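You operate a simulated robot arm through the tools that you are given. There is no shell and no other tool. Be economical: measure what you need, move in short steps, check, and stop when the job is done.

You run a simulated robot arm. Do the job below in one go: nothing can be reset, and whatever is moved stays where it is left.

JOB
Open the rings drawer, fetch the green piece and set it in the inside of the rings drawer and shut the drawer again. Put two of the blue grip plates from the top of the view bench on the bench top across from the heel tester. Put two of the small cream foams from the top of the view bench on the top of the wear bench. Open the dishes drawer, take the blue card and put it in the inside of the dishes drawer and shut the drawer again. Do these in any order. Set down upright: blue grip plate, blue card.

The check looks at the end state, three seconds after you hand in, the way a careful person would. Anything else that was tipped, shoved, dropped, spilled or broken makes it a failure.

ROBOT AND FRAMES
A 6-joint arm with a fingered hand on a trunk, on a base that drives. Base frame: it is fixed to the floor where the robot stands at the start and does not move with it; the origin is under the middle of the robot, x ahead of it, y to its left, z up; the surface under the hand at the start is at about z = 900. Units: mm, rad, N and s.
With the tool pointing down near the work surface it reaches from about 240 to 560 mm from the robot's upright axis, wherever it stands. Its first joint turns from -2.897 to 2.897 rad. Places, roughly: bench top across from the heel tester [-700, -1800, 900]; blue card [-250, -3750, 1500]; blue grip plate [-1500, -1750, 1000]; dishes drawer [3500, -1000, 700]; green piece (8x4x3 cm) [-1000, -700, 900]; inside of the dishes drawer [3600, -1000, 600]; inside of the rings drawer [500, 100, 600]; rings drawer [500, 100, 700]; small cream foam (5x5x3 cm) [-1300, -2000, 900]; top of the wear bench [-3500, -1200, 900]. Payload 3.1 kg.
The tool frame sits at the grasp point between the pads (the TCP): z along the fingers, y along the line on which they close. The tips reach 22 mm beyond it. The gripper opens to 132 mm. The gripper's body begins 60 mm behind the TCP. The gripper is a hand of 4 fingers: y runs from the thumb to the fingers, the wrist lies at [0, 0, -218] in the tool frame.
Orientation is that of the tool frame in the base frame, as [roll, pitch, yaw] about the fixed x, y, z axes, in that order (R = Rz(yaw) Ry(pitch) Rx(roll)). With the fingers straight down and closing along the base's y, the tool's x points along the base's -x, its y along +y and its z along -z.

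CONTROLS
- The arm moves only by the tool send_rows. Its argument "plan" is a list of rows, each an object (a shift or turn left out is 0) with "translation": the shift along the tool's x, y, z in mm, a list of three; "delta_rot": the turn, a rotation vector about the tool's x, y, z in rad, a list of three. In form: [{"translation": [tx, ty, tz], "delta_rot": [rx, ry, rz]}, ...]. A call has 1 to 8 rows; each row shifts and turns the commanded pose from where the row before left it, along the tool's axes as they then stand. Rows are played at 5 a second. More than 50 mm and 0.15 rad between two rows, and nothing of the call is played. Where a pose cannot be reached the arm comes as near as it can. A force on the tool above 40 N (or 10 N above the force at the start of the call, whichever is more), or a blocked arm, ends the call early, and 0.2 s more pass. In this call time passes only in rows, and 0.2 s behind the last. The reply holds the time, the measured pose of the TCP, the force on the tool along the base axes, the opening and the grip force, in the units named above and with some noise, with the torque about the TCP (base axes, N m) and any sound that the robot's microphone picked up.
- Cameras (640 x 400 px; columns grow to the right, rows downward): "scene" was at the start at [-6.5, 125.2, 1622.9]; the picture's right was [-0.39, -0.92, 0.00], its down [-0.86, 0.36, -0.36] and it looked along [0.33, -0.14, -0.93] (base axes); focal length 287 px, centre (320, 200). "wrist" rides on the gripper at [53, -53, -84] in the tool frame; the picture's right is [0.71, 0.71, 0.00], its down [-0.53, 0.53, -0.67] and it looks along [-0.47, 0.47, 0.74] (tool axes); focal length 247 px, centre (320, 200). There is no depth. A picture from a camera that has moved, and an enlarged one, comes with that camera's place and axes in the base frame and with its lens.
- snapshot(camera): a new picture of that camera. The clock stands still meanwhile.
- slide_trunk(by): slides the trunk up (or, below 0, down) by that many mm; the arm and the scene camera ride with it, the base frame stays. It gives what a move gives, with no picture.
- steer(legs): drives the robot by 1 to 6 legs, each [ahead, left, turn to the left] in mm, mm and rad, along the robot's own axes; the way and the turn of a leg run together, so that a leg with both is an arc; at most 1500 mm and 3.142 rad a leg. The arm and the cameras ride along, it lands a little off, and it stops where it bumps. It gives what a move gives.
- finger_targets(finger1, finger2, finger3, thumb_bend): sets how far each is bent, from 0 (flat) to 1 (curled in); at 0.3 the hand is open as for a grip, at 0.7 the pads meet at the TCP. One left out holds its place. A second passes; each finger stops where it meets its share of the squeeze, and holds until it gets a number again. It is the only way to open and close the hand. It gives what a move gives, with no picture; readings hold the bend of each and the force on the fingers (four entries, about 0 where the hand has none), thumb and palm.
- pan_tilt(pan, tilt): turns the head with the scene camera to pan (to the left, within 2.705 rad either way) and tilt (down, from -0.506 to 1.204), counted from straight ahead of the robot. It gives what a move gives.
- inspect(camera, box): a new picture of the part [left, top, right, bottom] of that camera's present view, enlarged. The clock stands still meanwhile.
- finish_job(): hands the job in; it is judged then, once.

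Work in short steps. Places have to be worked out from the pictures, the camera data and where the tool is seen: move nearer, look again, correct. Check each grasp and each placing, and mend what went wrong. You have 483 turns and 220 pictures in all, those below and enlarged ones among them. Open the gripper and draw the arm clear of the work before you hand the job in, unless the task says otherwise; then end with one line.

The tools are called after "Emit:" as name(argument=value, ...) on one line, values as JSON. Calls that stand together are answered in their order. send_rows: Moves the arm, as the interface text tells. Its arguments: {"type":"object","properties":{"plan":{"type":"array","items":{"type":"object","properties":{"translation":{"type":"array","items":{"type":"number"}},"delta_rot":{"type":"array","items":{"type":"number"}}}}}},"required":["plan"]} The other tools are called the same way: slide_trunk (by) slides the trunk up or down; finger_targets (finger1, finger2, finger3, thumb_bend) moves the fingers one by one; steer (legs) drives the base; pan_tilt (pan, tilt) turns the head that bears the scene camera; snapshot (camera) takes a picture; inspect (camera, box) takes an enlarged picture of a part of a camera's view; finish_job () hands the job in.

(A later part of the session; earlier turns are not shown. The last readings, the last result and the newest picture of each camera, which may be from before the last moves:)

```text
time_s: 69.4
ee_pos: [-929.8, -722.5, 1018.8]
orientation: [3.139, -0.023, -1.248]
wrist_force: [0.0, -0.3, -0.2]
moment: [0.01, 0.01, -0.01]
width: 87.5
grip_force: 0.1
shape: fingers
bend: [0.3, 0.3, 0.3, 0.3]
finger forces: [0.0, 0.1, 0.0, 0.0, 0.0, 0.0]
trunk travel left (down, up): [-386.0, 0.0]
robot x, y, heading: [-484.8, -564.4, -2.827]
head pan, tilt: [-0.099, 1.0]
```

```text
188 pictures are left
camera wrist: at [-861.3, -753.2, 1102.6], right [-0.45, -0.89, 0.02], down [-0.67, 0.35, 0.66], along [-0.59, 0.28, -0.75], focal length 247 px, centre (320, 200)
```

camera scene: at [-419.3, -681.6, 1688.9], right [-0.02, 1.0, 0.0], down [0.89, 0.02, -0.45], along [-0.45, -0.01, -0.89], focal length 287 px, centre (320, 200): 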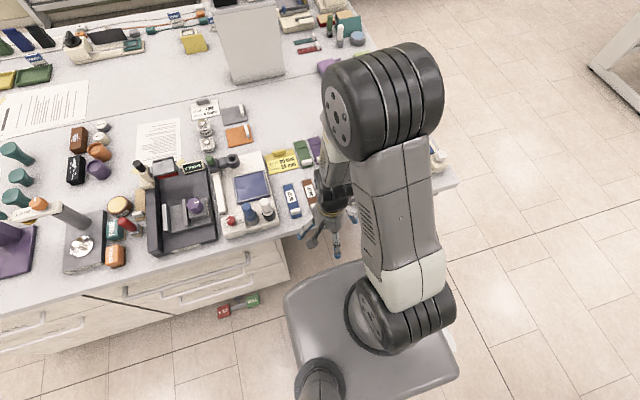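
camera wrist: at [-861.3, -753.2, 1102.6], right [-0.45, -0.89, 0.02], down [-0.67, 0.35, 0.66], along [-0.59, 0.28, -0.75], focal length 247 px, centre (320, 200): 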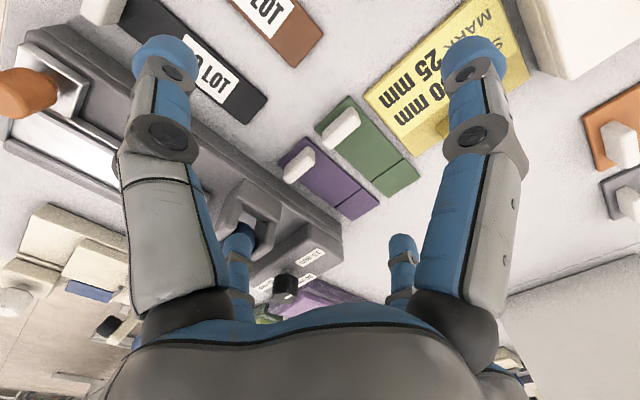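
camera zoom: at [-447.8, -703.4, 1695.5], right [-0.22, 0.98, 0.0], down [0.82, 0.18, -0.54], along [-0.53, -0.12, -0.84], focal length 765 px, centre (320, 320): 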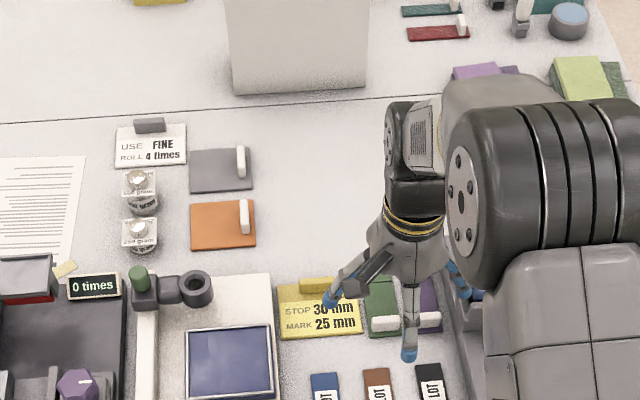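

Clear view: green knob at about (-946,-732); the purple piece's knob is only 51 mm beside it. I test curling side fingers (1 and 3) away so only thumb and finger 2 straddle the knob.

Emit:
finger_targets(finger1=1.0)

Emit:
snapshot(camera="wrist")

```text
time_s: 70.4
ee_pos: [-930.8, -722.4, 1018.1]
orientation: [3.14, -0.023, -1.248]
wrist_force: [0.5, -0.2, 0.7]
moment: [0.02, 0.04, 0.0]
width: 71.5
grip_force: 0.0
shape: fingers
bend: [1.0, 0.3, 0.3, 0.3]
finger forces: [0.1, 0.1, 0.0, 0.0, 0.0, 0.0]
trunk travel left (down, up): [-386.0, 0.0]
robot x, y, heading: [-485.7, -566.5, -2.827]
head pan, tilt: [-0.099, 1.0]
```

```text
187 pictures are left
camera wrist: at [-861.7, -753.3, 1102.5], right [-0.45, -0.89, 0.02], down [-0.67, 0.35, 0.66], along [-0.59, 0.28, -0.75], focal length 247 px, centre (320, 200)
```

wrist: 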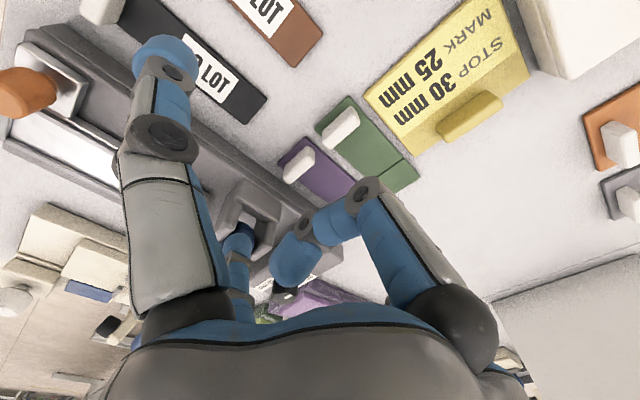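

Finger1 is the +x one. Curl finger3 as well and recheck.

Emit:
finger_targets(finger3=1.0)

Emit:
snapshot(camera="wrist")

```text
time_s: 71.4
ee_pos: [-930.0, -722.4, 1019.3]
orientation: [3.14, -0.023, -1.248]
wrist_force: [-0.5, 0.1, 0.3]
moment: [-0.01, -0.04, 0.0]
width: 72.8
grip_force: 0.0
shape: fingers
bend: [1.0, 0.3, 0.91, 0.3]
finger forces: [0.1, 0.0, 0.0, 0.0, 0.0, 0.0]
trunk travel left (down, up): [-386.0, 0.0]
robot x, y, heading: [-484.0, -562.4, -2.82]
head pan, tilt: [-0.099, 1.0]
```

```text
186 pictures are left
camera wrist: at [-861.7, -753.3, 1102.6], right [-0.45, -0.89, 0.02], down [-0.67, 0.35, 0.66], along [-0.59, 0.28, -0.75], focal length 247 px, centre (320, 200)
```

wrist: 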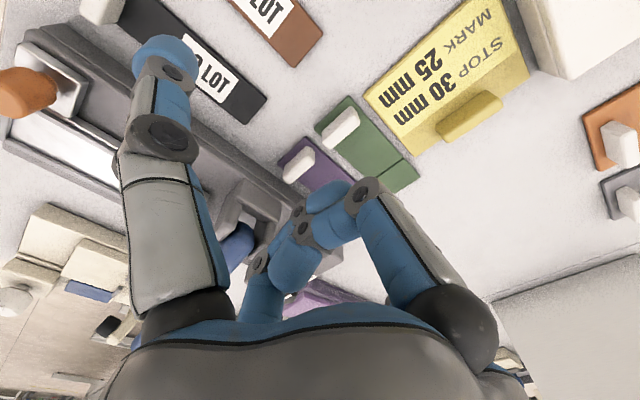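

Both curled meet in the middle. I'll curl only finger3 (the side with the purple knob) and leave finger1 open over the flat yellow plate.

Emit:
finger_targets(finger1=0.3, finger3=0.8)

Emit:
finger_targets(finger3=1.0)

Emit:
send_rows(plan=[{"translation": [2, 10, 25]}, {"translation": [2, 8, 25]}])

Emit:
snapshot(camera="wrist")

```text
time_s: 72.4
ee_pos: [-929.9, -722.6, 1017.7]
orientation: [3.139, -0.023, -1.247]
wrist_force: [-0.3, -0.3, -0.2]
moment: [-0.01, 0.01, -0.02]
width: 87.5
grip_force: 0.1
shape: fingers
bend: [0.3, 0.3, 0.8, 0.3]
finger forces: [0.1, 0.0, 0.0, 0.0, 0.0, 0.1]
trunk travel left (down, up): [-386.0, 0.0]
robot x, y, heading: [-488.7, -567.0, -2.821]
head pan, tilt: [-0.099, 1.0]
```

```text
time_s: 73.4
ee_pos: [-929.7, -723.6, 1017.6]
orientation: [3.139, -0.023, -1.248]
wrist_force: [-0.1, 0.4, 0.6]
moment: [0.01, 0.02, 0.02]
width: 87.4
grip_force: 0.0
shape: fingers
bend: [0.3, 0.3, 1.0, 0.3]
finger forces: [0.0, 0.0, 0.1, 0.0, 0.0, 0.0]
trunk travel left (down, up): [-386.0, 0.0]
robot x, y, heading: [-485.3, -567.7, -2.825]
head pan, tilt: [-0.099, 1.0]
```

```text
time_s: 74.0
ee_pos: [-946.1, -733.7, 966.7]
orientation: [3.141, -0.023, -1.247]
wrist_force: [-0.1, 0.4, 0.1]
moment: [0.0, 0.0, 0.0]
width: 87.4
grip_force: 0.2
shape: fingers
bend: [0.3, 0.3, 1.0, 0.3]
finger forces: [0.0, 0.0, 0.0, 0.0, 0.0, 0.1]
trunk travel left (down, up): [-386.0, 0.0]
robot x, y, heading: [-481.9, -565.3, -2.824]
head pan, tilt: [-0.099, 1.0]
```

```text
185 pictures are left
camera wrist: at [-878.7, -765.1, 1051.0], right [-0.45, -0.89, 0.02], down [-0.67, 0.35, 0.66], along [-0.59, 0.28, -0.75], focal length 247 px, centre (320, 200)
```

wrist: 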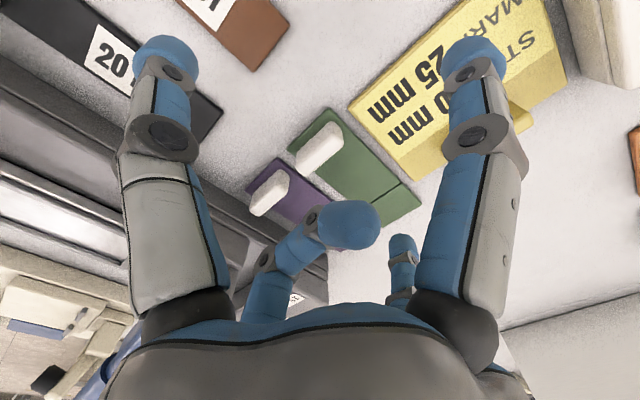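

Knob projects exactly onto the TCP axis. Pre-close thumb and finger2 partly, descend to z≈930, then close.

Emit:
finger_targets(finger2=0.5, thumb_bend=0.5)

Emit:
send_rows(plan=[{"translation": [0, 0, 20]}, {"translation": [0, 0, 15]}])

Emit:
snapshot(camera="wrist")

```text
time_s: 75.0
ee_pos: [-946.2, -733.9, 966.7]
orientation: [3.14, -0.022, -1.248]
wrist_force: [-1.0, -0.5, 0.9]
moment: [-0.01, -0.04, -0.01]
width: 67.8
grip_force: 0.0
shape: fingers
bend: [0.3, 0.5, 1.0, 0.5]
finger forces: [0.0, 0.1, 0.0, 0.0, 0.1, 0.0]
trunk travel left (down, up): [-386.0, 0.0]
robot x, y, heading: [-482.8, -568.2, -2.827]
head pan, tilt: [-0.099, 1.0]
```

```text
time_s: 75.6
ee_pos: [-946.5, -734.4, 933.2]
orientation: [3.137, -0.023, -1.247]
wrist_force: [-0.2, 0.5, 4.3]
moment: [-0.01, 0.17, -0.04]
width: 68.1
grip_force: 1.9
shape: fingers
bend: [0.3, 0.5, 1.0, 0.5]
finger forces: [0.0, 4.0, 0.1, 0.0, 0.1, 0.0]
trunk travel left (down, up): [-386.0, 0.0]
robot x, y, heading: [-478.7, -569.3, -2.828]
head pan, tilt: [-0.099, 1.0]
```

```text
184 pictures are left
camera wrist: at [-878.1, -765.7, 1016.8], right [-0.45, -0.89, 0.02], down [-0.67, 0.35, 0.66], along [-0.6, 0.28, -0.75], focal length 247 px, centre (320, 200)
```

wrist: 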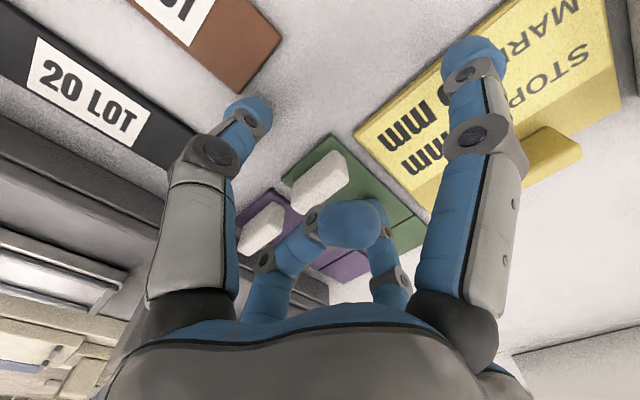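

Finger2's tip just rests on the plate (4 N). Lift 4 mm and close thumb and finger2 on the knob.

Emit:
send_rows(plan=[{"translation": [0, 0, -4]}])

Emit:
finger_targets(finger2=0.75, thumb_bend=0.75)

Emit:
snapshot(camera="wrist")

```text
time_s: 76.0
ee_pos: [-946.3, -734.6, 934.5]
orientation: [3.14, -0.022, -1.249]
wrist_force: [-0.5, 0.0, 0.7]
moment: [-0.01, -0.01, 0.04]
width: 67.8
grip_force: 0.1
shape: fingers
bend: [0.3, 0.5, 1.0, 0.5]
finger forces: [0.1, 0.1, 0.1, 0.1, 0.0, 0.0]
trunk travel left (down, up): [-386.0, 0.0]
robot x, y, heading: [-482.1, -565.5, -2.828]
head pan, tilt: [-0.099, 1.0]
```

```text
time_s: 77.0
ee_pos: [-946.6, -735.6, 936.7]
orientation: [3.14, -0.024, -1.249]
wrist_force: [0.6, -0.5, 1.0]
moment: [-0.01, -0.04, -0.03]
width: 57.7
grip_force: 7.2
shape: fingers
bend: [0.3, 0.65, 1.0, 0.68]
finger forces: [0.1, 6.8, 0.1, 0.1, 6.8, 0.0]
trunk travel left (down, up): [-386.0, 0.0]
robot x, y, heading: [-486.2, -566.4, -2.823]
head pan, tilt: [-0.099, 1.0]
```

```text
183 pictures are left
camera wrist: at [-878.2, -765.3, 1020.4], right [-0.45, -0.89, 0.02], down [-0.67, 0.35, 0.66], along [-0.59, 0.28, -0.75], focal length 247 px, centre (320, 200)
```

wrist: 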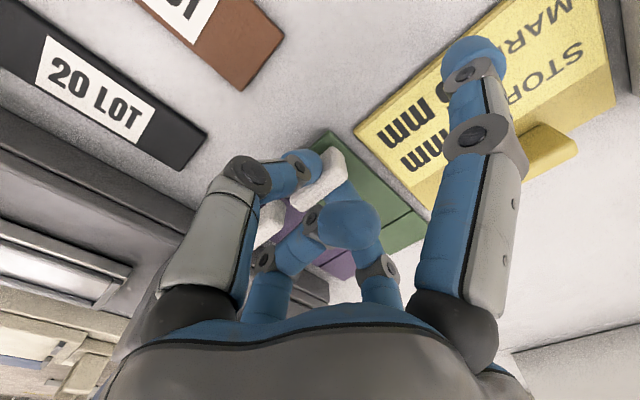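

Both fingers hold the knob at 6.8 N. Lift 30 mm and check.

Emit:
send_rows(plan=[{"translation": [0, 0, -10]}, {"translation": [0, 0, -20]}])

Emit:
snapshot(camera="wrist")

```text
time_s: 77.6
ee_pos: [-945.2, -732.3, 965.9]
orientation: [3.138, -0.023, -1.246]
wrist_force: [-1.0, 0.1, -0.5]
moment: [-0.02, 0.0, 0.01]
width: 57.7
grip_force: 6.6
shape: fingers
bend: [0.3, 0.65, 1.0, 0.68]
finger forces: [0.0, 6.8, 0.0, 0.0, 6.9, 0.0]
trunk travel left (down, up): [-386.0, 0.0]
robot x, y, heading: [-483.1, -566.7, -2.827]
head pan, tilt: [-0.099, 1.0]
```

```text
182 pictures are left
camera wrist: at [-878.3, -764.9, 1049.7], right [-0.45, -0.89, 0.02], down [-0.67, 0.35, 0.66], along [-0.59, 0.28, -0.75], focal length 247 px, centre (320, 200)
```

wrist: 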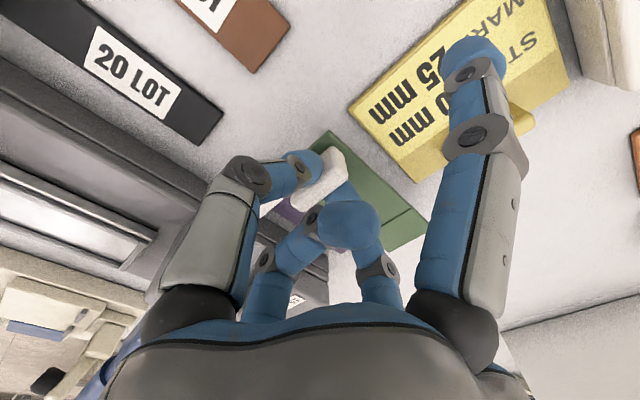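

Held firmly and level. Raise and retract the arm, back off, turn around toward the open drawer.

Emit:
send_rows(plan=[{"translation": [0, 0, -40]}, {"translation": [0, -40, -20]}, {"translation": [0, -45, 0]}, {"translation": [0, -45, 0]}, {"translation": [0, -45, 0]}])

Emit:
steer(legs=[[-150, 0, 0], [0, 0, 3.14], [0, 270, 0]])

Emit:
pan_tilt(pan=0, tilt=0.9)

Emit:
snapshot(camera="scene")

Emit:
snapshot(camera="wrist")

```text
time_s: 78.8
ee_pos: [-778.5, -676.8, 1026.5]
orientation: [3.137, -0.022, -1.249]
wrist_force: [0.1, -0.4, -0.6]
moment: [-0.02, -0.03, -0.02]
width: 57.7
grip_force: 6.5
shape: fingers
bend: [0.3, 0.65, 1.0, 0.68]
finger forces: [0.0, 6.7, 0.0, 0.0, 6.6, 0.0]
trunk travel left (down, up): [-386.0, 0.0]
robot x, y, heading: [-487.1, -566.6, -2.822]
head pan, tilt: [-0.099, 1.0]
```

```text
time_s: 89.1
ee_pos: [-155.1, -141.9, 1026.5]
orientation: [3.141, -0.021, 1.949]
wrist_force: [-0.3, -0.5, -1.3]
moment: [-0.03, 0.01, 0.01]
width: 57.7
grip_force: 6.4
shape: fingers
bend: [0.3, 0.65, 1.0, 0.71]
finger forces: [0.0, 6.3, 0.0, 0.0, 6.2, 0.0]
trunk travel left (down, up): [-386.0, 0.0]
robot x, y, heading: [-443.4, -269.1, 0.373]
head pan, tilt: [-0.099, 1.0]
```

```text
time_s: 89.8
ee_pos: [-154.3, -141.5, 1025.8]
orientation: [3.139, -0.022, 1.947]
wrist_force: [-0.4, 0.8, -1.1]
moment: [0.01, -0.02, 0.04]
width: 57.8
grip_force: 6.5
shape: fingers
bend: [0.3, 0.65, 1.0, 0.71]
finger forces: [0.1, 6.3, 0.1, 0.0, 6.3, 0.1]
trunk travel left (down, up): [-386.0, 0.0]
robot x, y, heading: [-445.9, -270.1, 0.372]
head pan, tilt: [0.0, 0.901]
```

```text
181 pictures are left
camera scene: at [-479.5, -125.7, 1702.7], right [0.36, -0.93, 0.0], down [-0.73, -0.28, -0.62], along [0.58, 0.23, -0.78], focal length 287 px, centre (320, 200)
```

scene: 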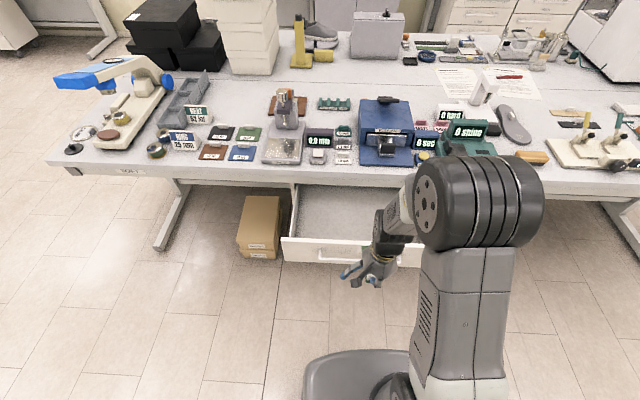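

```text
180 pictures are left
camera wrist: at [-222.1, -113.2, 1110.0], right [0.4, 0.92, 0.02], down [0.69, -0.31, 0.66], along [0.61, -0.25, -0.75], focal length 247 px, centre (320, 200)
```

wrist: 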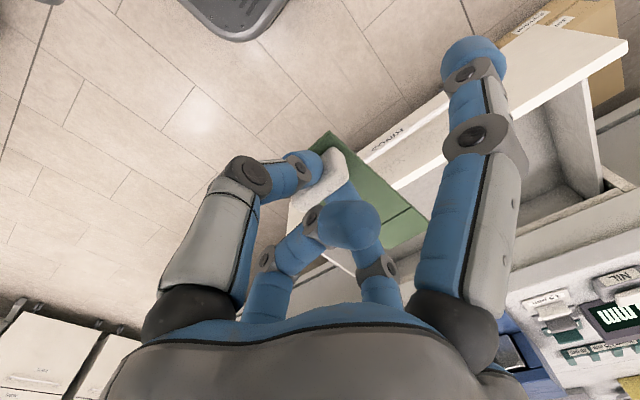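

Piece still held. Correct heading, move closer to the drawer, extend the arm over it.

Emit:
steer(legs=[[0, 0, -0.048], [145, 10, 0]])

Emit:
send_rows(plan=[{"translation": [0, 45, 0]}, {"translation": [0, 45, 0]}, {"translation": [0, 45, 0]}, {"translation": [0, 35, 0]}])

Emit:
snapshot(camera="wrist")

Emit:
snapshot(camera="scene")

```text
time_s: 91.6
ee_pos: [-14.2, -99.4, 1025.1]
orientation: [3.139, -0.023, 1.901]
wrist_force: [0.2, 0.8, -0.2]
moment: [0.04, 0.05, -0.01]
width: 57.4
grip_force: 6.4
shape: fingers
bend: [0.3, 0.65, 1.0, 0.71]
finger forces: [0.1, 6.4, 0.1, 0.0, 6.4, 0.0]
trunk travel left (down, up): [-386.0, 0.0]
robot x, y, heading: [-311.5, -212.9, 0.324]
head pan, tilt: [0.0, 0.901]
```

```text
time_s: 92.6
ee_pos: [148.7, -44.5, 1024.3]
orientation: [3.142, -0.022, 1.902]
wrist_force: [0.6, 0.2, -0.2]
moment: [-0.04, 0.03, -0.03]
width: 57.8
grip_force: 6.6
shape: fingers
bend: [0.3, 0.65, 1.0, 0.71]
finger forces: [0.1, 6.4, 0.1, 0.0, 6.4, 0.0]
trunk travel left (down, up): [-386.0, 0.0]
robot x, y, heading: [-305.6, -217.3, 0.322]
head pan, tilt: [0.0, 0.901]
```

```text
179 pictures are left
camera wrist: at [83.1, -12.6, 1107.8], right [0.44, 0.9, 0.02], down [0.67, -0.34, 0.66], along [0.6, -0.28, -0.75], focal length 247 px, centre (320, 200)
```

wrist: 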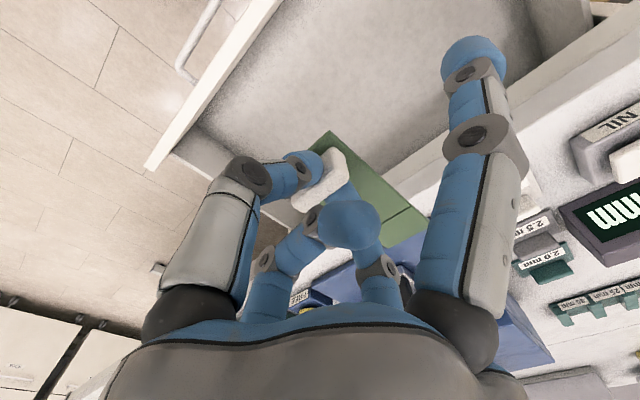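

```text
178 pictures are left
camera scene: at [-336.4, -67.9, 1702.7], right [0.32, -0.95, 0.0], down [-0.74, -0.25, -0.62], along [0.59, 0.2, -0.78], focal length 287 px, centre (320, 200)
```

scene: 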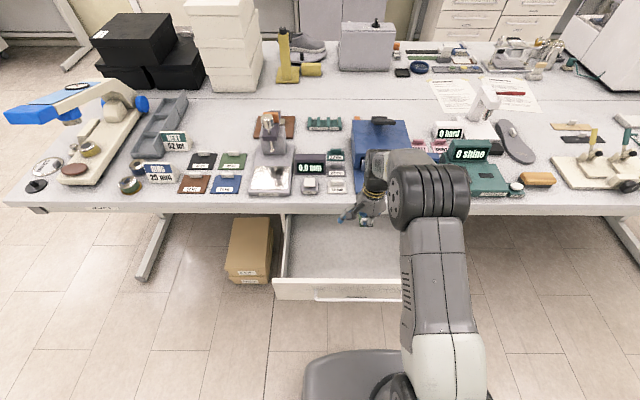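

Over the drawer. Move 20 mm further in and lower with the trunk.

Emit:
send_rows(plan=[{"translation": [0, 22, 0]}])

Emit:
slide_trunk(by=-270)

Emit:
snapshot(camera="wrist")

Emit:
snapshot(camera="scene")

```text
time_s: 93.0
ee_pos: [169.3, -38.2, 1023.9]
orientation: [-3.139, -0.024, 1.898]
wrist_force: [-0.1, -0.1, -0.7]
moment: [-0.02, 0.02, -0.01]
width: 57.9
grip_force: 6.3
shape: fingers
bend: [0.3, 0.65, 1.0, 0.71]
finger forces: [0.0, 6.3, 0.0, 0.0, 6.4, 0.1]
trunk travel left (down, up): [-386.0, 0.0]
robot x, y, heading: [-308.4, -213.6, 0.324]
head pan, tilt: [0.0, 0.901]
```

```text
time_s: 95.7
ee_pos: [169.3, -38.0, 756.4]
orientation: [3.14, -0.022, 1.901]
wrist_force: [-0.1, 0.8, 0.2]
moment: [0.0, 0.01, 0.0]
width: 58.0
grip_force: 6.3
shape: fingers
bend: [0.3, 0.65, 1.0, 0.71]
finger forces: [0.0, 6.4, 0.0, 0.0, 6.4, 0.0]
trunk travel left (down, up): [-116.0, 270.0]
robot x, y, heading: [-305.6, -211.6, 0.325]
head pan, tilt: [0.0, 0.901]
```

```text
177 pictures are left
camera wrist: at [103.2, -6.2, 840.1], right [0.44, 0.9, 0.02], down [0.67, -0.34, 0.66], along [0.6, -0.28, -0.75], focal length 247 px, centre (320, 200)
```

wrist: 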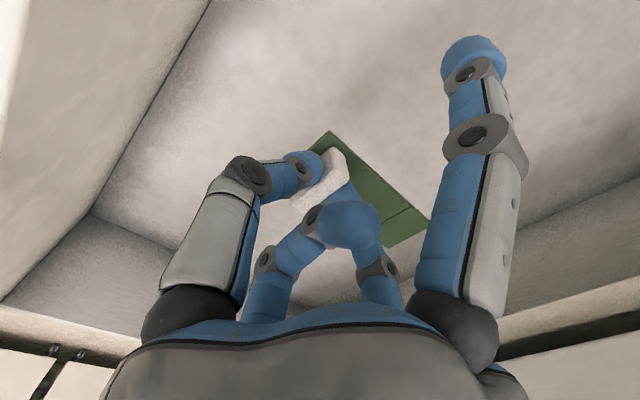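

```text
176 pictures are left
camera scene: at [-337.6, -68.4, 1433.4], right [0.32, -0.95, 0.0], down [-0.74, -0.25, -0.62], along [0.59, 0.2, -0.78], focal length 287 px, centre (320, 200)
```

scene: 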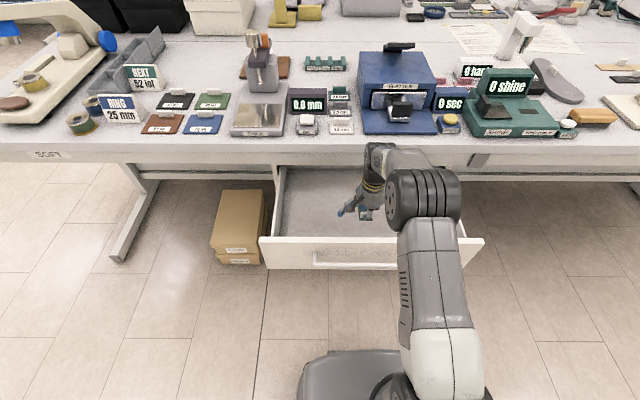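

Inside the drawer box. Lower by small arm steps until contact.

Emit:
send_rows(plan=[{"translation": [0, 0, 20]}, {"translation": [0, 0, 20]}])

Emit:
send_rows(plan=[{"translation": [0, 0, 8]}, {"translation": [0, 0, 8]}, {"translation": [0, 0, 8]}])

Emit:
snapshot(camera="wrist")

```text
time_s: 96.3
ee_pos: [170.3, -38.6, 714.2]
orientation: [3.14, -0.022, 1.901]
wrist_force: [0.1, -0.4, -0.7]
moment: [0.04, 0.01, 0.02]
width: 58.0
grip_force: 5.9
shape: fingers
bend: [0.3, 0.65, 1.0, 0.71]
finger forces: [0.1, 6.4, 0.1, 0.0, 6.4, 0.1]
trunk travel left (down, up): [-116.0, 270.0]
robot x, y, heading: [-310.2, -213.4, 0.323]
head pan, tilt: [0.0, 0.901]
```

```text
time_s: 97.1
ee_pos: [169.0, -36.0, 690.1]
orientation: [3.14, -0.023, 1.901]
wrist_force: [-0.6, 0.3, 0.2]
moment: [-0.01, 0.04, 0.0]
width: 58.0
grip_force: 6.2
shape: fingers
bend: [0.3, 0.65, 1.0, 0.71]
finger forces: [0.1, 6.4, 0.0, 0.0, 6.4, 0.0]
trunk travel left (down, up): [-116.0, 270.0]
robot x, y, heading: [-307.6, -213.4, 0.326]
head pan, tilt: [0.0, 0.901]
```

```text
175 pictures are left
camera wrist: at [103.4, -4.9, 775.5], right [0.44, 0.9, 0.02], down [0.67, -0.34, 0.66], along [0.6, -0.28, -0.75], focal length 247 px, centre (320, 200)
```

wrist: 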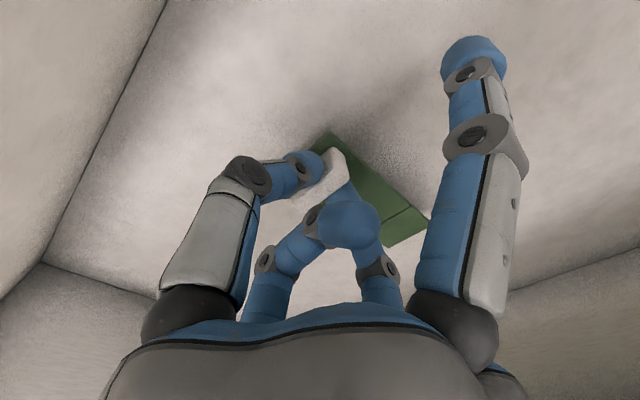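

Emit:
send_rows(plan=[{"translation": [0, 0, 8]}, {"translation": [0, 0, 8]}, {"translation": [0, 0, 6]}, {"translation": [0, 0, 6]}])

Emit:
snapshot(camera="wrist")

```text
time_s: 98.1
ee_pos: [169.4, -36.9, 666.6]
orientation: [3.135, -0.024, 1.9]
wrist_force: [-1.1, -2.2, 15.9]
moment: [0.02, 0.0, 0.01]
width: 57.9
grip_force: 10.8
shape: fingers
bend: [0.3, 0.73, 1.0, 0.72]
finger forces: [0.0, 10.1, 0.0, 0.1, 12.4, 0.0]
trunk travel left (down, up): [-116.0, 270.0]
robot x, y, heading: [-305.7, -211.2, 0.324]
head pan, tilt: [0.0, 0.901]
```

```text
174 pictures are left
camera wrist: at [102.6, -4.0, 750.4], right [0.44, 0.9, 0.02], down [0.67, -0.34, 0.66], along [0.6, -0.28, -0.75], focal length 247 px, centre (320, 200)
```

wrist: 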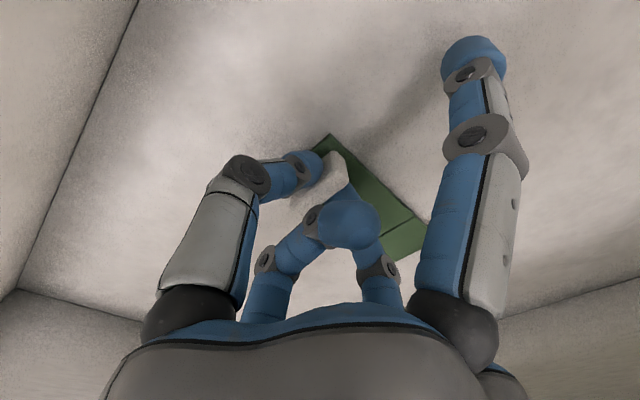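

Contact with the drawer floor (16 N). Ease up 3 mm and release, then lift.

Emit:
send_rows(plan=[{"translation": [0, 0, -4]}])

Emit:
finger_targets(finger2=0.5, thumb_bend=0.5)

Emit:
send_rows(plan=[{"translation": [0, 0, -15]}, {"translation": [0, 0, -25]}, {"translation": [0, 0, -30]}])

Emit:
snapshot(camera="wrist")

```text
time_s: 98.5
ee_pos: [168.4, -35.2, 666.7]
orientation: [3.139, -0.022, 1.9]
wrist_force: [0.2, -0.2, 6.8]
moment: [0.04, -0.02, 0.0]
width: 57.8
grip_force: 8.0
shape: fingers
bend: [0.3, 0.73, 1.0, 0.72]
finger forces: [0.0, 8.8, 0.1, 0.1, 8.1, 0.0]
trunk travel left (down, up): [-116.0, 270.0]
robot x, y, heading: [-308.3, -211.2, 0.325]
head pan, tilt: [0.0, 0.901]
```

```text
time_s: 99.5
ee_pos: [169.2, -36.3, 668.2]
orientation: [3.138, -0.022, 1.9]
wrist_force: [-2.5, -0.2, 8.3]
moment: [0.02, -0.19, -0.03]
width: 67.6
grip_force: 3.6
shape: fingers
bend: [0.3, 0.54, 1.0, 0.5]
finger forces: [0.0, 7.2, 0.0, 0.1, 0.1, 0.0]
trunk travel left (down, up): [-116.0, 270.0]
robot x, y, heading: [-306.6, -207.6, 0.322]
head pan, tilt: [0.0, 0.901]
```

```text
time_s: 100.3
ee_pos: [168.7, -37.8, 738.8]
orientation: [3.139, -0.022, 1.9]
wrist_force: [0.1, 0.7, 0.5]
moment: [0.01, 0.05, 0.01]
width: 67.6
grip_force: 0.2
shape: fingers
bend: [0.3, 0.5, 1.0, 0.5]
finger forces: [0.1, 0.0, 0.0, 0.0, 0.0, 0.0]
trunk travel left (down, up): [-116.0, 270.0]
robot x, y, heading: [-303.8, -214.5, 0.324]
head pan, tilt: [0.0, 0.901]
```

```text
173 pictures are left
camera wrist: at [102.8, -5.9, 823.7], right [0.44, 0.9, 0.02], down [0.67, -0.34, 0.66], along [0.6, -0.28, -0.75], focal length 247 px, centre (320, 200)
```

wrist: 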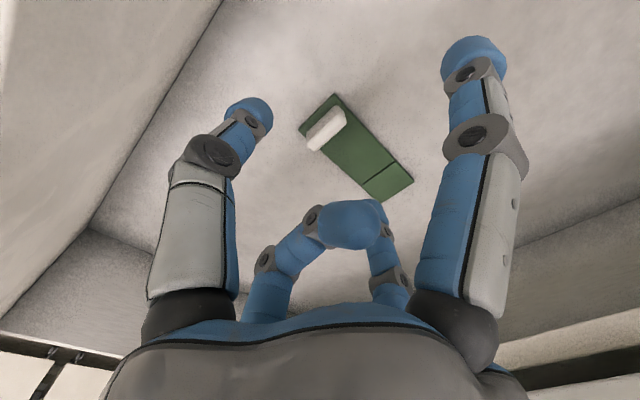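

Green piece lies flat in the drawer. Raise out, back away, and pivot the hand forward for pushing the drawer shut.

Emit:
slide_trunk(by=270)

Emit:
send_rows(plan=[{"translation": [0, -45, 0]}, {"translation": [0, -45, 0]}, {"translation": [0, -45, 0]}, {"translation": [0, -45, 0]}])

Emit:
steer(legs=[[-200, 0, 0]])

Emit:
send_rows(plan=[{"translation": [0, 32.6, -2.4], "delta_rot": [-0.15, 0, 0]}, {"translation": [0, 32.6, -2.4], "delta_rot": [-0.15, 0, 0]}, {"translation": [0, 32.6, -2.4], "delta_rot": [-0.15, 0, 0]}, {"translation": [0, 32.6, -2.4], "delta_rot": [-0.15, 0, 0]}, {"translation": [0, 32.6, -2.4], "delta_rot": [-0.15, 0, 0]}, {"translation": [0, 32.6, -2.4], "delta_rot": [-0.15, 0, 0]}, {"translation": [0, 32.6, -2.4], "delta_rot": [-0.15, 0, 0]}, {"translation": [0, 32.6, -2.4], "delta_rot": [-0.15, 0, 0]}])

Emit:
send_rows(plan=[{"translation": [0, 32.6, -2.4], "delta_rot": [-0.15, 0, 0]}, {"translation": [0, 32.6, -2.4], "delta_rot": [-0.15, 0, 0]}, {"translation": [0, 15.4, -0.5], "delta_rot": [-0.0708, 0, 0]}])

Emit:
finger_targets(finger1=0.75, finger2=0.75, finger3=0.75, thumb_bend=0.75)

Emit:
slide_trunk(by=-386)

```text
time_s: 103.1
ee_pos: [169.8, -38.1, 1008.2]
orientation: [-3.142, -0.022, 1.9]
wrist_force: [-0.1, -0.7, -0.8]
moment: [-0.02, 0.0, -0.01]
width: 67.7
grip_force: 0.1
shape: fingers
bend: [0.3, 0.5, 1.0, 0.5]
finger forces: [0.1, 0.1, 0.1, 0.0, 0.0, 0.0]
trunk travel left (down, up): [-386.0, 0.0]
robot x, y, heading: [-305.3, -213.7, 0.324]
head pan, tilt: [0.0, 0.901]
```

```text
time_s: 104.1
ee_pos: [-2.4, -96.2, 1007.8]
orientation: [3.135, -0.022, 1.901]
wrist_force: [0.6, 0.4, 0.1]
moment: [-0.03, -0.01, -0.02]
width: 67.7
grip_force: 0.0
shape: fingers
bend: [0.3, 0.5, 1.0, 0.5]
finger forces: [0.1, 0.1, 0.0, 0.0, 0.1, 0.0]
trunk travel left (down, up): [-386.0, 0.0]
robot x, y, heading: [-302.6, -214.6, 0.323]
head pan, tilt: [0.0, 0.901]
```

```text
time_s: 105.7
ee_pos: [-193.3, -159.7, 1008.5]
orientation: [3.137, -0.022, 1.903]
wrist_force: [-0.5, 0.2, -0.5]
moment: [0.01, -0.01, -0.03]
width: 67.5
grip_force: 0.0
shape: fingers
bend: [0.3, 0.5, 1.0, 0.5]
finger forces: [0.0, 0.0, 0.0, 0.0, 0.0, 0.1]
trunk travel left (down, up): [-386.0, 0.0]
robot x, y, heading: [-495.9, -277.6, 0.326]
head pan, tilt: [0.0, 0.901]
```

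```text
time_s: 107.5
ee_pos: [0.1, -95.0, 1148.5]
orientation: [1.939, -0.023, 1.903]
wrist_force: [-0.2, -0.3, -0.7]
moment: [-0.01, 0.02, 0.01]
width: 67.3
grip_force: 0.0
shape: fingers
bend: [0.3, 0.5, 1.0, 0.5]
finger forces: [0.0, 0.0, 0.0, 0.1, 0.0, 0.0]
trunk travel left (down, up): [-386.0, 0.0]
robot x, y, heading: [-495.8, -275.9, 0.329]
head pan, tilt: [0.0, 0.901]
```

```text
time_s: 108.3
ee_pos: [15.8, -91.5, 1226.6]
orientation: [1.567, -0.021, 1.903]
wrist_force: [-0.6, -0.2, 0.0]
moment: [0.01, 0.02, 0.03]
width: 67.5
grip_force: 0.0
shape: fingers
bend: [0.3, 0.5, 1.0, 0.5]
finger forces: [0.0, 0.0, 0.0, 0.1, 0.1, 0.0]
trunk travel left (down, up): [-386.0, 0.0]
robot x, y, heading: [-498.9, -276.5, 0.331]
head pan, tilt: [0.0, 0.901]
```

```text
time_s: 109.3
ee_pos: [15.2, -92.9, 1226.3]
orientation: [1.569, -0.024, 1.903]
wrist_force: [0.4, 0.2, 0.7]
moment: [-0.01, 0.02, 0.01]
width: 0.0
grip_force: 0.1
shape: fingers
bend: [0.67, 0.73, 0.78, 0.71]
finger forces: [0.1, 0.1, 0.1, 0.0, 0.1, 0.1]
trunk travel left (down, up): [-386.0, 0.0]
robot x, y, heading: [-497.7, -275.0, 0.325]
head pan, tilt: [0.0, 0.901]
```

```text
time_s: 113.0
ee_pos: [15.8, -91.1, 841.5]
orientation: [1.569, -0.022, 1.902]
wrist_force: [-0.1, 0.0, -0.2]
moment: [-0.01, 0.01, 0.0]
width: 0.0
grip_force: 0.2
shape: fingers
bend: [0.67, 0.73, 0.78, 0.71]
finger forces: [0.1, 0.0, 0.1, 0.0, 0.1, 0.1]
trunk travel left (down, up): [0.0, 386.0]
robot x, y, heading: [-496.6, -279.5, 0.323]
head pan, tilt: [0.0, 0.901]
```

Emit:
steer(legs=[[-50, 0, 0]])

Emit:
send_rows(plan=[{"translation": [0, -40, 0]}, {"translation": [0, -38, 0]}])

Emit:
snapshot(camera="wrist")

Emit:
snapshot(camera="scene")

```text
time_s: 113.9
ee_pos: [-31.8, -109.6, 843.1]
orientation: [1.568, -0.023, 1.903]
wrist_force: [-0.7, -0.2, -0.6]
moment: [0.03, -0.02, -0.01]
width: 0.0
grip_force: 0.0
shape: fingers
bend: [0.67, 0.73, 0.78, 0.71]
finger forces: [0.1, 0.1, 0.0, 0.1, 0.0, 0.0]
trunk travel left (down, up): [0.0, 386.0]
robot x, y, heading: [-542.6, -293.8, 0.325]
head pan, tilt: [0.0, 0.901]
```

```text
time_s: 114.5
ee_pos: [-33.0, -105.4, 762.9]
orientation: [1.569, -0.022, 1.902]
wrist_force: [-0.4, 0.1, -0.5]
moment: [0.01, 0.0, 0.01]
width: 0.0
grip_force: 0.0
shape: fingers
bend: [0.67, 0.73, 0.78, 0.71]
finger forces: [0.1, 0.0, 0.0, 0.0, 0.1, 0.0]
trunk travel left (down, up): [0.0, 386.0]
robot x, y, heading: [-540.4, -295.5, 0.328]
head pan, tilt: [0.0, 0.901]
```

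```text
172 pictures are left
camera wrist: at [-128.6, -81.6, 710.5], right [-0.23, 0.65, 0.72], down [-0.46, -0.73, 0.51], along [0.86, -0.21, 0.46], focal length 247 px, centre (320, 200)
```

wrist: 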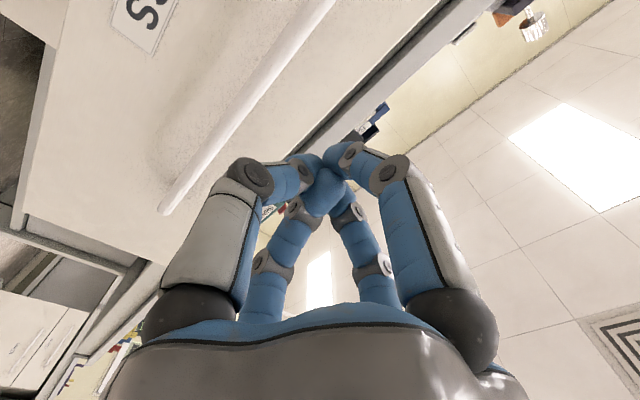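

```text
171 pictures are left
camera scene: at [-574.9, -148.5, 1318.3], right [0.32, -0.95, 0.0], down [-0.74, -0.25, -0.62], along [0.59, 0.2, -0.78], focal length 287 px, centre (320, 200)
```

scene: 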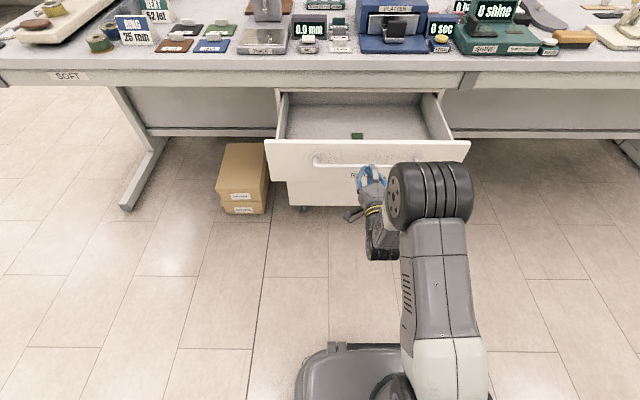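

Hand is between handle and the top edge of the front. Drive forward to push it in.

Emit:
steer(legs=[[200, 0, 0]])

Emit:
snapshot(camera="scene")

```text
time_s: 116.1
ee_pos: [161.4, -42.6, 764.0]
orientation: [1.569, -0.023, 1.901]
wrist_force: [0.1, -0.1, 0.2]
moment: [-0.02, -0.01, 0.01]
width: 0.2
grip_force: 0.1
shape: fingers
bend: [0.72, 0.73, 0.79, 0.72]
finger forces: [0.0, 0.0, 0.1, 0.0, 0.1, 0.0]
trunk travel left (down, up): [0.0, 386.0]
robot x, y, heading: [-350.9, -226.0, 0.324]
head pan, tilt: [0.0, 0.901]
```

```text
170 pictures are left
camera scene: at [-381.2, -83.2, 1318.3], right [0.32, -0.95, 0.0], down [-0.74, -0.25, -0.62], along [0.59, 0.2, -0.78], focal length 287 px, centre (320, 200)
```

scene: 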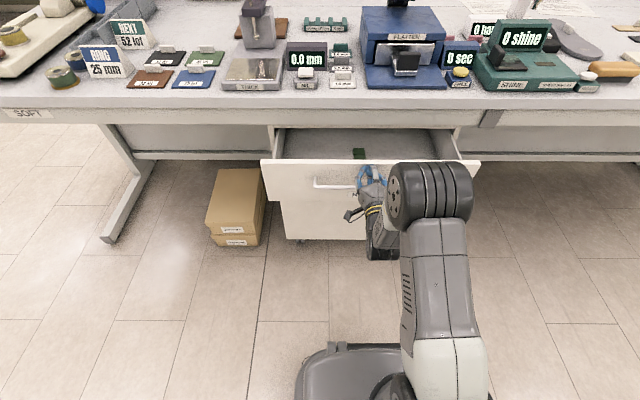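

It's sliding in. Push the remaining ~160 mm.

Emit:
steer(legs=[[140, 0, 0]])

Emit:
steer(legs=[[30, 0, 0]])

Emit:
snapshot(camera="scene")

```text
time_s: 117.4
ee_pos: [292.7, 1.7, 762.9]
orientation: [1.57, -0.024, 1.898]
wrist_force: [-0.5, -0.8, 0.1]
moment: [0.0, -0.01, -0.01]
width: 0.0
grip_force: 0.1
shape: fingers
bend: [0.72, 0.73, 0.79, 0.72]
finger forces: [0.1, 0.0, 0.0, 0.0, 0.0, 0.0]
trunk travel left (down, up): [0.0, 386.0]
robot x, y, heading: [-218.3, -185.1, 0.325]
head pan, tilt: [0.0, 0.901]
```

```text
time_s: 118.3
ee_pos: [308.7, 7.7, 763.3]
orientation: [1.572, -0.02, 1.904]
wrist_force: [-13.0, -5.1, 6.7]
moment: [-0.04, 0.13, 0.03]
width: 0.0
grip_force: 2.7
shape: fingers
bend: [0.74, 0.73, 0.81, 0.72]
finger forces: [0.1, 0.0, 0.1, 0.0, 5.3, 0.0]
trunk travel left (down, up): [0.0, 386.0]
robot x, y, heading: [-200.5, -172.6, 0.323]
head pan, tilt: [0.0, 0.901]
stopped in leg 1: the force on the tool passed its limit at 94 N (the readings are from after the stop); the commanded pose is now the measured one
```

```text
169 pictures are left
camera scene: at [-231.9, -33.2, 1318.4], right [0.32, -0.95, 0.0], down [-0.74, -0.25, -0.62], along [0.59, 0.2, -0.78], focal length 287 px, centre (320, 200)
```

scene: 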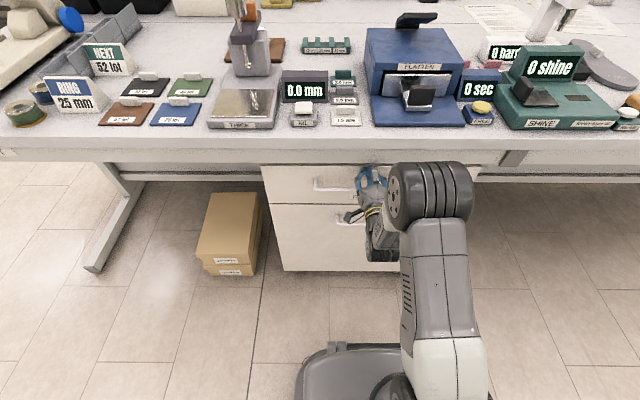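

Drawer is closed (stopped at contact, front flush). Back off, raise, and bring the hand to point down again, then drive along the aisle toward the heel tester end.

Emit:
steer(legs=[[-300, 0, 0]])

Emit:
slide_trunk(by=386)

Emit:
send_rows(plan=[{"translation": [0, 30, -10]}, {"translation": [0, 30, -10]}, {"translation": [0, 30, -10]}, {"translation": [0, 0, 0], "delta_rot": [0.15, 0, 0]}, {"translation": [0, -32.6, -2.4], "delta_rot": [0.15, 0, 0]}, {"translation": [0, -32.6, -2.4], "delta_rot": [0.15, 0, 0]}, {"translation": [0, -32.6, -2.4], "delta_rot": [0.15, 0, 0]}, {"translation": [0, -32.6, -2.4], "delta_rot": [0.15, 0, 0]}])

Emit:
send_rows(plan=[{"translation": [0, -32.6, -2.4], "delta_rot": [0.15, 0, 0]}, {"translation": [0, -32.6, -2.4], "delta_rot": [0.15, 0, 0]}, {"translation": [0, -32.6, -2.4], "delta_rot": [0.15, 0, 0]}, {"translation": [0, -32.6, -2.4], "delta_rot": [0.15, 0, 0]}, {"translation": [0, -32.6, -2.4], "delta_rot": [0.15, 0, 0]}, {"translation": [0, -15.4, -0.5], "delta_rot": [0.0708, 0, 0]}])

Emit:
finger_targets(finger1=0.3, finger2=0.3, finger3=0.3, thumb_bend=0.3)

Emit:
steer(legs=[[0, -1200, 0]])

Emit:
pan_tilt(pan=-2.4, tilt=0.8)

Emit:
snapshot(camera="scene")

```text
time_s: 120.3
ee_pos: [32.5, -83.9, 762.6]
orientation: [1.572, -0.022, 1.907]
wrist_force: [-0.5, -0.5, 0.1]
moment: [0.01, 0.01, 0.02]
width: 0.0
grip_force: 0.1
shape: fingers
bend: [0.72, 0.73, 0.79, 0.71]
finger forces: [0.1, 0.0, 0.0, 0.0, 0.0, 0.0]
trunk travel left (down, up): [0.0, 386.0]
robot x, y, heading: [-472.3, -270.9, 0.331]
head pan, tilt: [0.0, 0.901]
```

```text
time_s: 124.0
ee_pos: [31.4, -83.8, 1146.0]
orientation: [1.574, -0.023, 1.908]
wrist_force: [0.4, -0.9, -0.4]
moment: [0.02, 0.03, 0.0]
width: 0.0
grip_force: 0.1
shape: fingers
bend: [0.72, 0.73, 0.79, 0.71]
finger forces: [0.1, 0.0, 0.0, 0.1, 0.0, 0.0]
trunk travel left (down, up): [-386.0, 0.0]
robot x, y, heading: [-476.4, -270.9, 0.329]
head pan, tilt: [0.0, 0.901]
```

```text
time_s: 125.8
ee_pos: [-48.5, -111.4, 1119.6]
orientation: [2.326, -0.021, 1.907]
wrist_force: [0.2, 0.2, -0.9]
moment: [-0.03, 0.01, -0.02]
width: 0.1
grip_force: 0.0
shape: fingers
bend: [0.72, 0.73, 0.79, 0.71]
finger forces: [0.0, 0.0, 0.0, 0.1, 0.1, 0.0]
trunk travel left (down, up): [-386.0, 0.0]
robot x, y, heading: [-474.3, -271.1, 0.328]
head pan, tilt: [0.0, 0.901]
```

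```text
time_s: 127.2
ee_pos: [-190.1, -159.9, 1050.0]
orientation: [3.087, -0.013, 1.902]
wrist_force: [-0.1, -0.5, 0.0]
moment: [-0.01, 0.01, -0.01]
width: 0.0
grip_force: 0.0
shape: fingers
bend: [0.72, 0.73, 0.79, 0.71]
finger forces: [0.1, 0.1, 0.0, 0.0, 0.1, 0.1]
out of reach, approached as far as the arm can: row 3
trunk travel left (down, up): [-386.0, 0.0]
robot x, y, heading: [-473.7, -270.3, 0.327]
head pan, tilt: [0.0, 0.901]
```

```text
time_s: 128.2
ee_pos: [-188.6, -159.9, 1050.1]
orientation: [3.085, -0.012, 1.903]
wrist_force: [0.0, 0.0, -1.4]
moment: [0.0, 0.01, -0.03]
width: 87.3
grip_force: 0.0
shape: fingers
bend: [0.3, 0.3, 0.3, 0.3]
finger forces: [0.0, 0.1, 0.0, 0.0, 0.0, 0.1]
trunk travel left (down, up): [-386.0, 0.0]
robot x, y, heading: [-474.1, -270.2, 0.327]
head pan, tilt: [0.0, 0.901]
```

```text
time_s: 134.3
ee_pos: [193.5, -1309.6, 1050.4]
orientation: [3.086, -0.012, 1.887]
wrist_force: [-0.4, -0.4, 0.5]
moment: [0.02, 0.03, 0.0]
width: 87.4
grip_force: 0.0
shape: fingers
bend: [0.3, 0.3, 0.3, 0.3]
finger forces: [0.0, 0.0, 0.0, 0.1, 0.0, 0.0]
trunk travel left (down, up): [-386.0, 0.0]
robot x, y, heading: [-95.7, -1414.7, 0.318]
head pan, tilt: [0.0, 0.901]
```

```text
time_s: 136.6
ee_pos: [192.2, -1310.6, 1049.9]
orientation: [3.086, -0.012, 1.889]
wrist_force: [0.1, -0.2, 0.6]
moment: [-0.01, -0.02, 0.03]
width: 87.5
grip_force: 0.0
shape: fingers
bend: [0.3, 0.3, 0.3, 0.3]
finger forces: [0.0, 0.0, 0.0, 0.0, 0.0, 0.1]
trunk travel left (down, up): [-386.0, 0.0]
robot x, y, heading: [-98.5, -1413.9, 0.313]
head pan, tilt: [-2.4, 0.799]
```

```text
168 pictures are left
camera scene: at [-236.3, -1364.2, 1710.7], right [-0.87, 0.49, 0.0], down [0.35, 0.62, -0.7], along [-0.34, -0.61, -0.72], focal length 287 px, centre (320, 200)
```

scene: 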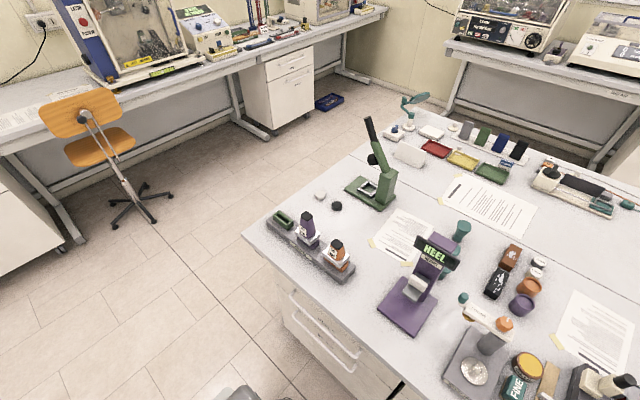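

Emit:
inspect(camera="scene", box=[380, 80, 580, 205])

Emit:
inspect(camera="scene", box=[240, 110, 480, 330])

```text
3.20 times, centred on (480, 142) of scene
camera zoom: at [-236.3, -1364.2, 1710.7], right [-0.87, 0.49, 0.0], down [0.35, 0.62, -0.7], along [-0.34, -0.61, -0.72], focal length 918 px, centre (-192, 384)
```

zoom: 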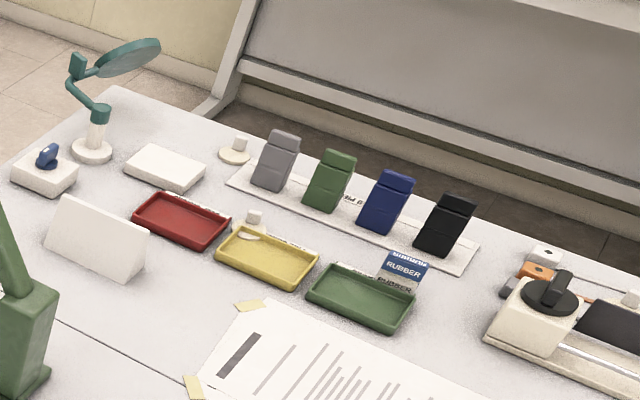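

```text
1.82 times, centred on (360, 220) of scene
camera zoom: at [-236.3, -1364.2, 1710.7], right [-0.87, 0.49, 0.0], down [0.35, 0.62, -0.7], along [-0.34, -0.61, -0.72], focal length 522 px, centre (247, 164)
```

zoom: 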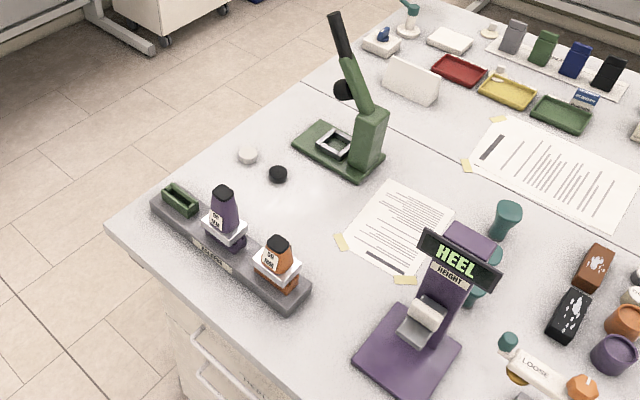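

The view bench is the island's far half; plates stand in a rack there (blue among them). I drive around the island end to the far side to see up close.

Emit:
steer(legs=[[0, 0, 0.012], [0, -950, 0], [-1000, 0, 0], [-950, 0, 0]])

Emit:
pan_tilt(pan=0.7, tilt=0.8)

Emit:
snapshot(camera="scene")

```text
time_s: 151.3
ee_pos: [-1366.5, -2817.9, 1049.2]
orientation: [3.086, -0.01, 1.875]
wrist_force: [1.0, -0.1, 0.0]
moment: [0.02, -0.02, -0.02]
width: 87.4
grip_force: 0.2
shape: fingers
bend: [0.3, 0.3, 0.3, 0.3]
finger forces: [0.1, 0.1, 0.0, 0.1, 0.0, 0.0]
trunk travel left (down, up): [-386.0, 0.0]
robot x, y, heading: [-1654.0, -2918.4, 0.3]
head pan, tilt: [-2.4, 0.799]
```

```text
time_s: 153.9
ee_pos: [-1365.5, -2818.5, 1049.4]
orientation: [3.086, -0.013, 1.876]
wrist_force: [-0.8, -0.6, 0.2]
moment: [0.0, 0.01, -0.01]
width: 87.1
grip_force: 0.1
shape: fingers
bend: [0.3, 0.3, 0.3, 0.3]
finger forces: [0.1, 0.0, 0.0, 0.0, 0.0, 0.0]
trunk travel left (down, up): [-386.0, 0.0]
robot x, y, heading: [-1654.0, -2919.6, 0.301]
head pan, tilt: [0.7, 0.799]
```

```text
165 pictures are left
camera scene: at [-1711.6, -2730.2, 1710.7], right [0.84, -0.54, 0.0], down [-0.39, -0.6, -0.7], along [0.38, 0.59, -0.72], focal length 287 px, centre (320, 200)
```

scene: 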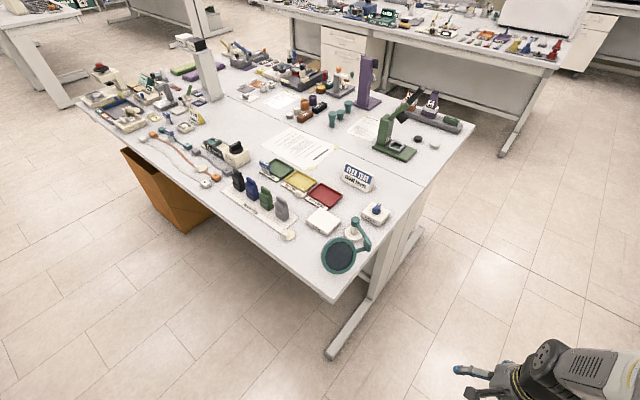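

Emit:
inspect(camera="scene", box=[220, 130, 400, 280])

Emit:
inspect(camera="scene", box=[80, 40, 280, 200])

```text
2.67 times, centred on (310, 205) of scene
camera zoom: at [-1711.6, -2730.2, 1710.7], right [0.84, -0.54, 0.0], down [-0.39, -0.6, -0.7], along [0.38, 0.59, -0.72], focal length 765 px, centre (347, 187)
```

zoom: 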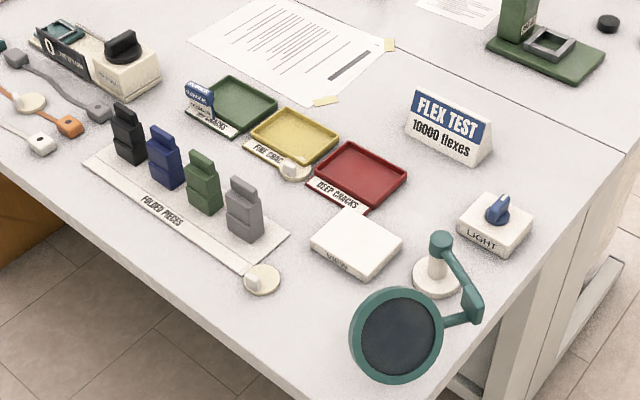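

```text
2.50 times, centred on (180, 120) of scene
camera zoom: at [-1711.6, -2730.2, 1710.7], right [0.84, -0.54, 0.0], down [-0.39, -0.6, -0.7], along [0.38, 0.59, -0.72], focal length 717 px, centre (670, 400)
```

zoom: 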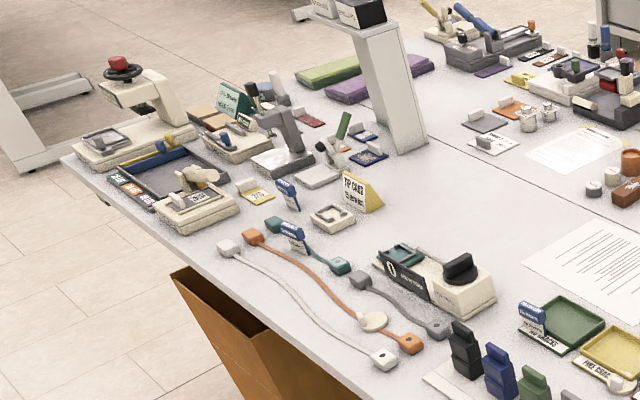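

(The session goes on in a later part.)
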